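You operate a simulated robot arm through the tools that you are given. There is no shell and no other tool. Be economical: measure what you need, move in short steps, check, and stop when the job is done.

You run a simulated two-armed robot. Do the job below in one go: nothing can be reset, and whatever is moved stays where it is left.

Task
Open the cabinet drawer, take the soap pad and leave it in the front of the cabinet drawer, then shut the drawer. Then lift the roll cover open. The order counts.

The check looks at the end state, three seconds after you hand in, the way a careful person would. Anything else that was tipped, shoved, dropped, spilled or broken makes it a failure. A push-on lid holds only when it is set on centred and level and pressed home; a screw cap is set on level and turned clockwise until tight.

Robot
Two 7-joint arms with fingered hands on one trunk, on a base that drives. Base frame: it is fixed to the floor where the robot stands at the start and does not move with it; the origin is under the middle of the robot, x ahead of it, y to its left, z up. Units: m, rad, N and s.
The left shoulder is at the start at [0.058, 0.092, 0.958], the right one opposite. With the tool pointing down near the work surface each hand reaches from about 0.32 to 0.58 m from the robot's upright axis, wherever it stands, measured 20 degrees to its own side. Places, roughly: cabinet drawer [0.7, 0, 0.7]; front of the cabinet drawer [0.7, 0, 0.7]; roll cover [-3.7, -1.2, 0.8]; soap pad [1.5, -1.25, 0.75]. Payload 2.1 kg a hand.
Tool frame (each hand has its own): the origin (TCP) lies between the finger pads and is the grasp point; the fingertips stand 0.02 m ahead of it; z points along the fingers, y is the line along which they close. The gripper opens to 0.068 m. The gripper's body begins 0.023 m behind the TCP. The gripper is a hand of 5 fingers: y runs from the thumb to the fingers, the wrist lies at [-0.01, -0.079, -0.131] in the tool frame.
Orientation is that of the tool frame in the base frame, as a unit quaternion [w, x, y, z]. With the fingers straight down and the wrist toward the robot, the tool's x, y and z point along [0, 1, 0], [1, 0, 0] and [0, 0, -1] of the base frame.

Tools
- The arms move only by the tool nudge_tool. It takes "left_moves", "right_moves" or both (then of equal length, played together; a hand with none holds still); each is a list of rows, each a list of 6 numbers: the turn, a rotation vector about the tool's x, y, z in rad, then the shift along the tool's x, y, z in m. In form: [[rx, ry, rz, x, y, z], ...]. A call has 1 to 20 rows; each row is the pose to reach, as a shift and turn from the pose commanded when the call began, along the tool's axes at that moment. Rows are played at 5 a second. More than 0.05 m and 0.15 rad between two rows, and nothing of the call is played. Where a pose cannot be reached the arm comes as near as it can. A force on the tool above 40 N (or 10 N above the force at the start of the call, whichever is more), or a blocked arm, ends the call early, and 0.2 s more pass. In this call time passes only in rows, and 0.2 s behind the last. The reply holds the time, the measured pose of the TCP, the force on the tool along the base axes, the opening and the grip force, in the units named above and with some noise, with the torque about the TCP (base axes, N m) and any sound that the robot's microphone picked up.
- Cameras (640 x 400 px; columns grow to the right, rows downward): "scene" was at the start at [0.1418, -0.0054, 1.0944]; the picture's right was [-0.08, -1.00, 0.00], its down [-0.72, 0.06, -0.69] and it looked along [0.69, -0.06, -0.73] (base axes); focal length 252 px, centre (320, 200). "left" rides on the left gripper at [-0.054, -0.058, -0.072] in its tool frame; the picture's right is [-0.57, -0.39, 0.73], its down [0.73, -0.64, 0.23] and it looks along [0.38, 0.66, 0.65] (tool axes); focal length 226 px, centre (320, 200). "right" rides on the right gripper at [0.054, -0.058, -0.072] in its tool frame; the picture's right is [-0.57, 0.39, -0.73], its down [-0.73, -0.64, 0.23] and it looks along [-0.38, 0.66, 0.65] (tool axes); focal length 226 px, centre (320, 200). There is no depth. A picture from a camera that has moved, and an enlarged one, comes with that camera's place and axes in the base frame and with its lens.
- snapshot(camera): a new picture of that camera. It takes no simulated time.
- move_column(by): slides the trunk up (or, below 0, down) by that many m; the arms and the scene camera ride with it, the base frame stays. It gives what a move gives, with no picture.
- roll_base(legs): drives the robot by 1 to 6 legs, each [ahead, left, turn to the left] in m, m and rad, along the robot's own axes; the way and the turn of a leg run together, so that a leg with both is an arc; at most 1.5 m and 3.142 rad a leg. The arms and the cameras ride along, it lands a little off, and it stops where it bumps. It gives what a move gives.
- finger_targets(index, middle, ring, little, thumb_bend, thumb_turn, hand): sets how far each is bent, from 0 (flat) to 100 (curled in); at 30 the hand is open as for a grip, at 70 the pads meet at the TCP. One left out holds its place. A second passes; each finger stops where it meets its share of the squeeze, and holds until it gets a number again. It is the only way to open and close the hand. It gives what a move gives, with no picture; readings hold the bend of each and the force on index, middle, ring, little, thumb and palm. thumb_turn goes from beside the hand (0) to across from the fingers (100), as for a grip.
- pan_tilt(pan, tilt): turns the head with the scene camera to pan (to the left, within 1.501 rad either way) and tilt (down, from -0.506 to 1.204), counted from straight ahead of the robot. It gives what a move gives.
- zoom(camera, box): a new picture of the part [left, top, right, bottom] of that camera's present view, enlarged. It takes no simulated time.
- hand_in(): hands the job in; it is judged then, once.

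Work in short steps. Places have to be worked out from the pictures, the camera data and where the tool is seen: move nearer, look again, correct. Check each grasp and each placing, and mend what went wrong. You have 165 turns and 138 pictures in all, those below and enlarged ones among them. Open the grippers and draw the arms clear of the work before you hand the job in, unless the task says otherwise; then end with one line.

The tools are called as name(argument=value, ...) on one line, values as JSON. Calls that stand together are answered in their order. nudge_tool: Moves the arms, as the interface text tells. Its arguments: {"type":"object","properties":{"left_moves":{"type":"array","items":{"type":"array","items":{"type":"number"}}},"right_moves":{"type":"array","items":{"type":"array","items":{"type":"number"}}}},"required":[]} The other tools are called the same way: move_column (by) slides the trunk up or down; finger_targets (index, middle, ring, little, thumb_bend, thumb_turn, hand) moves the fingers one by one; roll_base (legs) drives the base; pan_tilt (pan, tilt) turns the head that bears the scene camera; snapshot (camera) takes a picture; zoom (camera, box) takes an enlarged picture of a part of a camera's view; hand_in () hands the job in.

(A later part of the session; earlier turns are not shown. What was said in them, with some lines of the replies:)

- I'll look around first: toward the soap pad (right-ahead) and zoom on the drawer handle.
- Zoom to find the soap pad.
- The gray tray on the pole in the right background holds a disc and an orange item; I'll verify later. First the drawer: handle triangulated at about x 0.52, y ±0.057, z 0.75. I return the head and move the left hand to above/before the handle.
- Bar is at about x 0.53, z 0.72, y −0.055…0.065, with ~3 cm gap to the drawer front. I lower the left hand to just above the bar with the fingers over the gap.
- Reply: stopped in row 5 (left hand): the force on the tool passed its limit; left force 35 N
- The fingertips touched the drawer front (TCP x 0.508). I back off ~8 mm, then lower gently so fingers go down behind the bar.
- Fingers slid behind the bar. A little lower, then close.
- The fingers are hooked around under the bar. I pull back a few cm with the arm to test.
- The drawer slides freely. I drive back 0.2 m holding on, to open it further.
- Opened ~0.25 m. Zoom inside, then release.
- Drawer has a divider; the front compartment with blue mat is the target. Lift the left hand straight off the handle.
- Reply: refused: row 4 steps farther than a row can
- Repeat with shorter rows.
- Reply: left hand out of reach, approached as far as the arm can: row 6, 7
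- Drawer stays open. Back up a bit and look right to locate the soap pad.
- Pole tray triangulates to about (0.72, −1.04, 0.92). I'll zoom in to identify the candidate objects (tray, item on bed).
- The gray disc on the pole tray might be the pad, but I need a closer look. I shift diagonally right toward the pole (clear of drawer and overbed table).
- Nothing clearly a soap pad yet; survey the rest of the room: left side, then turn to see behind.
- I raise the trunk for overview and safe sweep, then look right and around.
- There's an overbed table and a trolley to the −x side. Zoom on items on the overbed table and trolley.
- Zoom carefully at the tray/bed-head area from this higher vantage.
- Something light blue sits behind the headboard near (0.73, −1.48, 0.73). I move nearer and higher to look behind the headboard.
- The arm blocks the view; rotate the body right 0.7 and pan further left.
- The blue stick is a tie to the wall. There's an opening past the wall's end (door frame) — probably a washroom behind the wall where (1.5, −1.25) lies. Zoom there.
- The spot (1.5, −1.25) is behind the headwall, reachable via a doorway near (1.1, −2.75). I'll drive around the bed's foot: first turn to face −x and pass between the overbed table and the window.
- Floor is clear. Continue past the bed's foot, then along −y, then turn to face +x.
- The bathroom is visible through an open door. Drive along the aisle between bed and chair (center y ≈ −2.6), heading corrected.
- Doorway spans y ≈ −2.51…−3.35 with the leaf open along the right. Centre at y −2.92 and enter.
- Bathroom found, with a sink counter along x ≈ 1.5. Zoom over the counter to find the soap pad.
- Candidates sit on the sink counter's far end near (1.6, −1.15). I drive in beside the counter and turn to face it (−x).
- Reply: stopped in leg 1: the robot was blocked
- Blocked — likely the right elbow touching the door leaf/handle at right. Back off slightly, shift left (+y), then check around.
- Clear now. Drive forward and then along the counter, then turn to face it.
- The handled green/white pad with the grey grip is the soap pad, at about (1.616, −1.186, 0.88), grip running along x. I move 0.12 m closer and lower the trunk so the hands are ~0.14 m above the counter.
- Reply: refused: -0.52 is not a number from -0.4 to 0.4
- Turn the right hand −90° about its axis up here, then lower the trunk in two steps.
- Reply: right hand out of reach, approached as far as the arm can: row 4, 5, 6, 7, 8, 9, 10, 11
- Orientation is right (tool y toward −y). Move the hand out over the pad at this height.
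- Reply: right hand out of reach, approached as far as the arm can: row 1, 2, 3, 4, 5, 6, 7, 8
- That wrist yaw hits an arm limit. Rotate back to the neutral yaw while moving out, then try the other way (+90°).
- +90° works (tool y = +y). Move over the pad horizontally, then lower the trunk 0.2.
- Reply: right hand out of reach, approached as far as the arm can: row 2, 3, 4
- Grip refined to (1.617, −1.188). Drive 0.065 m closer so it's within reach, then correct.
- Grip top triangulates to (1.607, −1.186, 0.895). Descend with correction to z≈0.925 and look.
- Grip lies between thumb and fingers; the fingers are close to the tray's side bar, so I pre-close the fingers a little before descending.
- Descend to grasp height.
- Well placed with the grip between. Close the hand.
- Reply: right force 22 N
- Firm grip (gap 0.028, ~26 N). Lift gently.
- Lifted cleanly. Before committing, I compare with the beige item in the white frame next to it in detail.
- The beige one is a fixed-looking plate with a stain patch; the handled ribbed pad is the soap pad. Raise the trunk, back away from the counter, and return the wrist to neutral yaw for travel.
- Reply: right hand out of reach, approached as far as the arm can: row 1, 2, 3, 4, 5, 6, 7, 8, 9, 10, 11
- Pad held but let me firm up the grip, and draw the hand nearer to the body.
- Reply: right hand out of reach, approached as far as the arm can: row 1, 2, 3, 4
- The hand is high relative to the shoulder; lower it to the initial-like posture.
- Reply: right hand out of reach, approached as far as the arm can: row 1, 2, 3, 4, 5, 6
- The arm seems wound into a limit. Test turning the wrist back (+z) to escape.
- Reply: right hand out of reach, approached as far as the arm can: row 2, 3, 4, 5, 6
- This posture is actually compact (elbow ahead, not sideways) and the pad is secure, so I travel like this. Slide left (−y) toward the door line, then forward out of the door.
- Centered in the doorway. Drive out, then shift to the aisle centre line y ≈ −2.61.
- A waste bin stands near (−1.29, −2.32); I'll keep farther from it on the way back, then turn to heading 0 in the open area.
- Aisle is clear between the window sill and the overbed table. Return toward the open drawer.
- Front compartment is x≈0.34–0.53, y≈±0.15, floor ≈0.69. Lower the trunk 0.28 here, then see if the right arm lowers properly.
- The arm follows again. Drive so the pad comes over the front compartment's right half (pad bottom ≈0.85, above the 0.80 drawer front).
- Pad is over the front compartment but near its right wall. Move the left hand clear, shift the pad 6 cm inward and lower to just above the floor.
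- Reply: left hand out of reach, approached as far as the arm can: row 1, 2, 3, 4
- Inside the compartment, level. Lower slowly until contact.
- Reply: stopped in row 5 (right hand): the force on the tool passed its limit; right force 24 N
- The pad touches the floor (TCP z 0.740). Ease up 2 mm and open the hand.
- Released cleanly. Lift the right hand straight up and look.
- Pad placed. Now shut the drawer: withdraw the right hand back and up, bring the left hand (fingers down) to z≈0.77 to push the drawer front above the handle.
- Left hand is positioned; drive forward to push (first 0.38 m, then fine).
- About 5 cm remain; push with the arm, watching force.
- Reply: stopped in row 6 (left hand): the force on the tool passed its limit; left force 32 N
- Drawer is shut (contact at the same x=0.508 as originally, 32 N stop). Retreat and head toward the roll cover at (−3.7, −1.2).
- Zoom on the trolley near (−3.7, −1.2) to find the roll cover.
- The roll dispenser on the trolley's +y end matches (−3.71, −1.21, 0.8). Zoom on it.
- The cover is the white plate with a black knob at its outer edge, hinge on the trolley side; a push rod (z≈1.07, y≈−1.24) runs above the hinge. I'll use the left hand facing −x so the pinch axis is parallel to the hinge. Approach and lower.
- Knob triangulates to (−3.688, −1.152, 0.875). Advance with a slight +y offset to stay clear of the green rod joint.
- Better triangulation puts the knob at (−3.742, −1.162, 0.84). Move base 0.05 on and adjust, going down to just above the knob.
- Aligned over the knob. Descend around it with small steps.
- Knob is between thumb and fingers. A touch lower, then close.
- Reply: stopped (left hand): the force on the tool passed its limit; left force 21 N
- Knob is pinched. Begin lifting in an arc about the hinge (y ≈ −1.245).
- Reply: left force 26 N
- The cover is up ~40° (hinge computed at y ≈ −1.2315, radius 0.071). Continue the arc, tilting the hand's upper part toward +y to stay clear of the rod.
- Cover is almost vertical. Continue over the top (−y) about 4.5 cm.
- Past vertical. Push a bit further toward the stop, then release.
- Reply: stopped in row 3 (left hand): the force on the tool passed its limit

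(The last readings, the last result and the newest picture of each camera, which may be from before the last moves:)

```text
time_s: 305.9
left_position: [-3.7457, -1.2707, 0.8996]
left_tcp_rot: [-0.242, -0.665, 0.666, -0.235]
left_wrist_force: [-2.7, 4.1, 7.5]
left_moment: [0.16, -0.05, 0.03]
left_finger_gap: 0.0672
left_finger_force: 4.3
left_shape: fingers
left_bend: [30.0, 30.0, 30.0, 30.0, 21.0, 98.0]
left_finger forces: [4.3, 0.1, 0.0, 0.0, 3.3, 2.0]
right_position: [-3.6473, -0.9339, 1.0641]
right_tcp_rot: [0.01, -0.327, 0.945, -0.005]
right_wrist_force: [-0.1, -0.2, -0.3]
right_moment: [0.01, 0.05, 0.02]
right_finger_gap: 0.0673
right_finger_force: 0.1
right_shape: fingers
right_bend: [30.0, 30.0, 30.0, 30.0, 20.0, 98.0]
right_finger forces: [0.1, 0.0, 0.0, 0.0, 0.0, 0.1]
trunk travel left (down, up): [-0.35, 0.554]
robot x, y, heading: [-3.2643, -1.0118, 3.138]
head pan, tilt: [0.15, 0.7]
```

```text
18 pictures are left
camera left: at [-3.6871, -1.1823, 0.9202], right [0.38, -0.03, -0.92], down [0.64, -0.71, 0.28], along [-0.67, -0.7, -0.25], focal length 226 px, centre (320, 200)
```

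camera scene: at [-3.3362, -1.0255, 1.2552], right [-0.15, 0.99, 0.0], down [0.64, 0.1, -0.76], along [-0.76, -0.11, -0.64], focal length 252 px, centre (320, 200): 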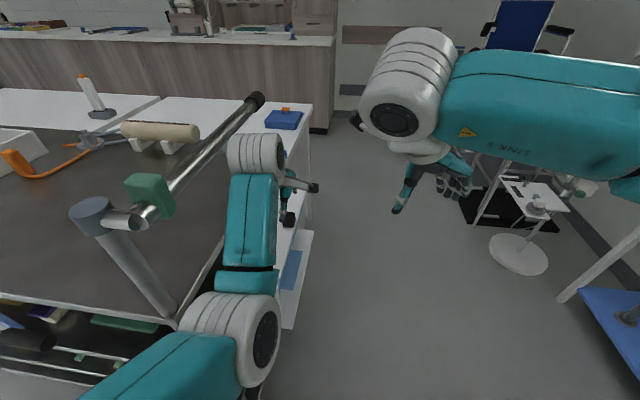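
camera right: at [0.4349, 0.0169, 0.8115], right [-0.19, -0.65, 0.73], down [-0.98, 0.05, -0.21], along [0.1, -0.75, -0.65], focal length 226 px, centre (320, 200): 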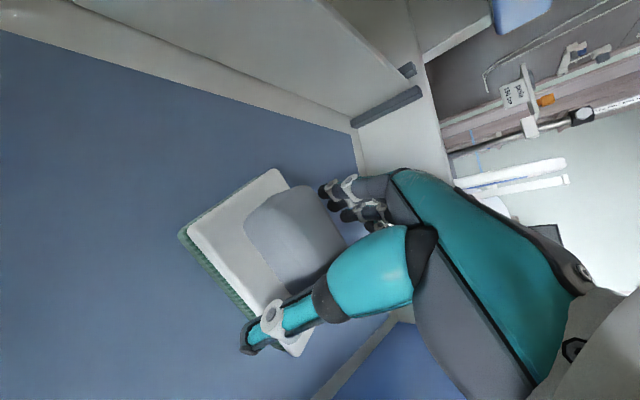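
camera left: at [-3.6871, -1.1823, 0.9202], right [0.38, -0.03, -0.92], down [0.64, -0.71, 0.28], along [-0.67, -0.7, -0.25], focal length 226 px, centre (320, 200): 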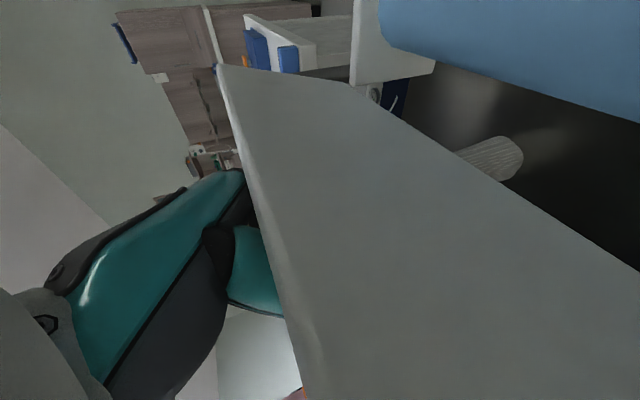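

Hand lies over the cover's top edge pointing outward; withdraw back-and-up along the finger direction.

nudge_tool(left_moves=[[0, 0, 0, 0.004, 0, -0.015], [0, 0, 0, 0.007, 0, -0.035], [0, 0, 0, 0.008, 0, -0.06], [0, 0, 0, 0.008, 0, -0.09], [0, 0, 0, 0.0, 0, -0.13]])

snapshot(camera="left")

snapshot(camera="scene")

```text
time_s: 307.1
left_position: [-3.7455, -1.1857, 1.0009]
left_tcp_rot: [-0.243, -0.664, 0.666, -0.236]
left_wrist_force: [-0.3, -0.4, 0.0]
left_moment: [-0.03, -0.02, 0.0]
left_finger_gap: 0.0678
left_finger_force: 0.1
left_shape: fingers
left_bend: [30.0, 30.0, 30.0, 30.0, 20.0, 98.0]
left_finger forces: [0.0, 0.0, 0.0, 0.1, 0.0, 0.0]
right_position: [-3.6469, -0.9349, 1.0649]
right_tcp_rot: [0.011, -0.326, 0.945, -0.004]
right_wrist_force: [-1.0, -0.1, -0.1]
right_moment: [-0.01, -0.01, -0.02]
right_finger_gap: 0.0676
right_finger_force: 0.1
right_shape: fingers
right_bend: [30.0, 30.0, 30.0, 30.0, 20.0, 98.0]
right_finger forces: [0.0, 0.0, 0.0, 0.1, 0.0, 0.0]
trunk travel left (down, up): [-0.35, 0.554]
robot x, y, heading: [-3.2652, -1.0129, 3.142]
head pan, tilt: [0.15, 0.7]
```

```text
17 pictures are left
camera left: at [-3.6859, -1.0979, 1.0217], right [0.38, -0.03, -0.92], down [0.64, -0.71, 0.28], along [-0.67, -0.7, -0.25], focal length 226 px, centre (320, 200)
```

left: 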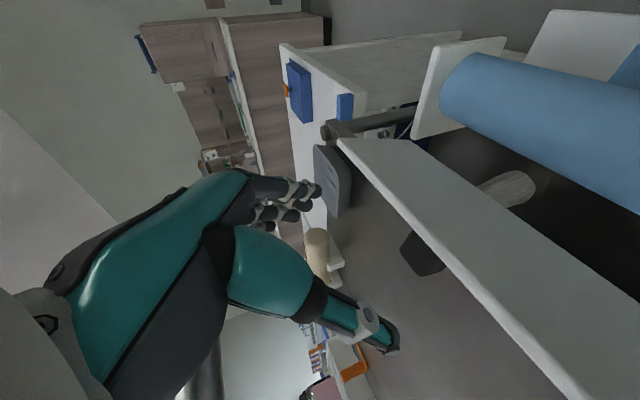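

```text
16 pictures are left
camera scene: at [-3.3867, -1.0252, 1.2552], right [-0.15, 0.99, 0.0], down [0.64, 0.09, -0.76], along [-0.76, -0.11, -0.64], focal length 252 px, centre (320, 200)
```

scene: 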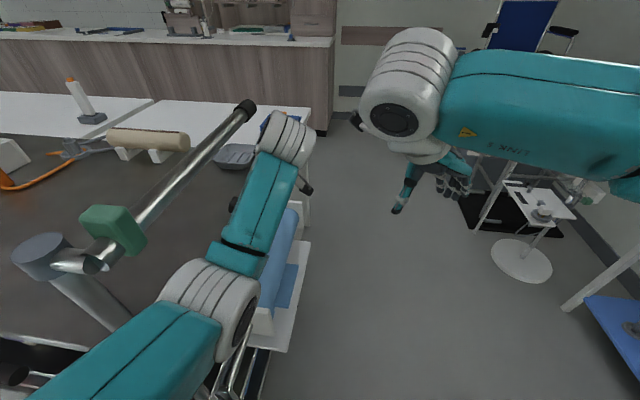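

The cover stays open past vertical. Withdraw the robot (+y first, then back) and verify.

roll_base(legs=[[0, -0.12, 0], [-0.45, 0, 0]])

pan_tilt(pan=0.25, tilt=0.5)

snapshot(camera="scene")

zoom(camera="scene", box=[160, 120, 360, 260])

```text
time_s: 310.7
left_position: [-3.2928, -1.0678, 1.0008]
left_tcp_rot: [-0.242, -0.665, 0.666, -0.236]
left_wrist_force: [-0.5, 0.1, -0.7]
left_moment: [-0.03, -0.01, -0.02]
left_finger_gap: 0.0678
left_finger_force: 0.0
left_shape: fingers
left_bend: [30.0, 30.0, 30.0, 30.0, 20.0, 98.0]
left_finger forces: [0.1, 0.1, 0.0, 0.1, 0.1, 0.0]
right_position: [-3.1955, -0.8149, 1.0643]
right_tcp_rot: [0.01, -0.327, 0.945, -0.004]
right_wrist_force: [0.4, -0.7, 1.0]
right_moment: [0.02, -0.01, 0.01]
right_finger_gap: 0.0677
right_finger_force: 0.0
right_shape: fingers
right_bend: [30.0, 30.0, 30.0, 30.0, 20.0, 98.0]
right_finger forces: [0.0, 0.1, 0.1, 0.0, 0.1, 0.0]
trunk travel left (down, up): [-0.35, 0.554]
robot x, y, heading: [-2.8144, -0.8909, 3.138]
head pan, tilt: [0.15, 0.7]
```

```text
time_s: 311.4
left_position: [-3.2927, -1.0678, 1.0009]
left_tcp_rot: [-0.242, -0.665, 0.666, -0.236]
left_wrist_force: [-0.2, 0.2, 0.1]
left_moment: [-0.01, -0.03, 0.03]
left_finger_gap: 0.0678
left_finger_force: 0.0
left_shape: fingers
left_bend: [30.0, 30.0, 30.0, 30.0, 20.0, 98.0]
left_finger forces: [0.1, 0.1, 0.0, 0.0, 0.0, 0.1]
right_position: [-3.1948, -0.816, 1.0636]
right_tcp_rot: [0.011, -0.328, 0.945, -0.004]
right_wrist_force: [0.1, 0.1, 0.0]
right_moment: [0.0, 0.01, -0.01]
right_finger_gap: 0.0674
right_finger_force: 0.0
right_shape: fingers
right_bend: [30.0, 30.0, 30.0, 30.0, 20.0, 98.0]
right_finger forces: [0.0, 0.1, 0.0, 0.0, 0.0, 0.0]
trunk travel left (down, up): [-0.35, 0.554]
robot x, y, heading: [-2.8159, -0.8934, 3.139]
head pan, tilt: [0.25, 0.499]
```

```text
15 pictures are left
camera scene: at [-2.9392, -0.9152, 1.2729], right [-0.25, 0.97, 0.0], down [0.46, 0.12, -0.88], along [-0.85, -0.22, -0.48], focal length 252 px, centre (320, 200)
```

scene: 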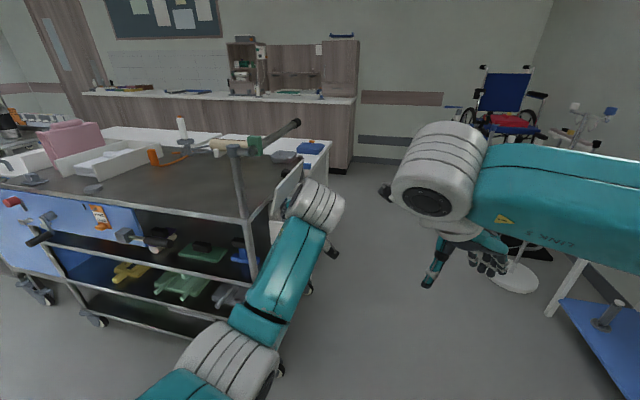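

```text
2.86 times, centred on (260, 190) of scene
camera zoom: at [-2.9392, -0.9152, 1.2729], right [-0.25, 0.97, 0.0], down [0.46, 0.12, -0.88], along [-0.85, -0.22, -0.48], focal length 722 px, centre (491, 229)
```

zoom: 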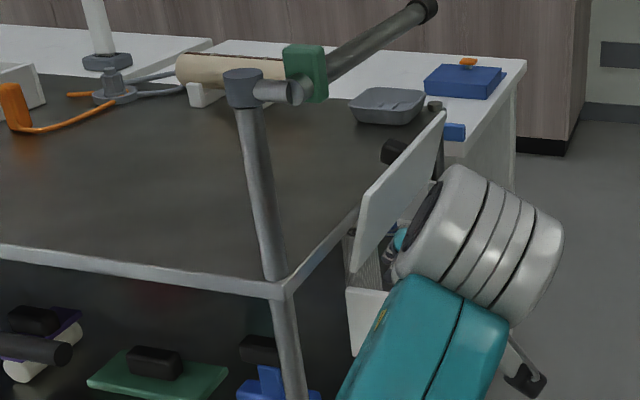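

The cover is standing open past vertical, the drawer is shut with the pad in its front compartment, both hands are open and the arms are clear. Handing in.

hand_in()

```text
The job is handed in.
```

The soap pad is in the front compartment of the shut drawer, and the roll cover was then lifted and stays open past vertical. "Soap pad" was my reading of the scene: I took the handled, ribbed green pad from the bathroom counter, not the beige framed plate beside it. The robot was also blocked once in the bathroom, probably by its right arm against the open door, and I did not look at the door again.
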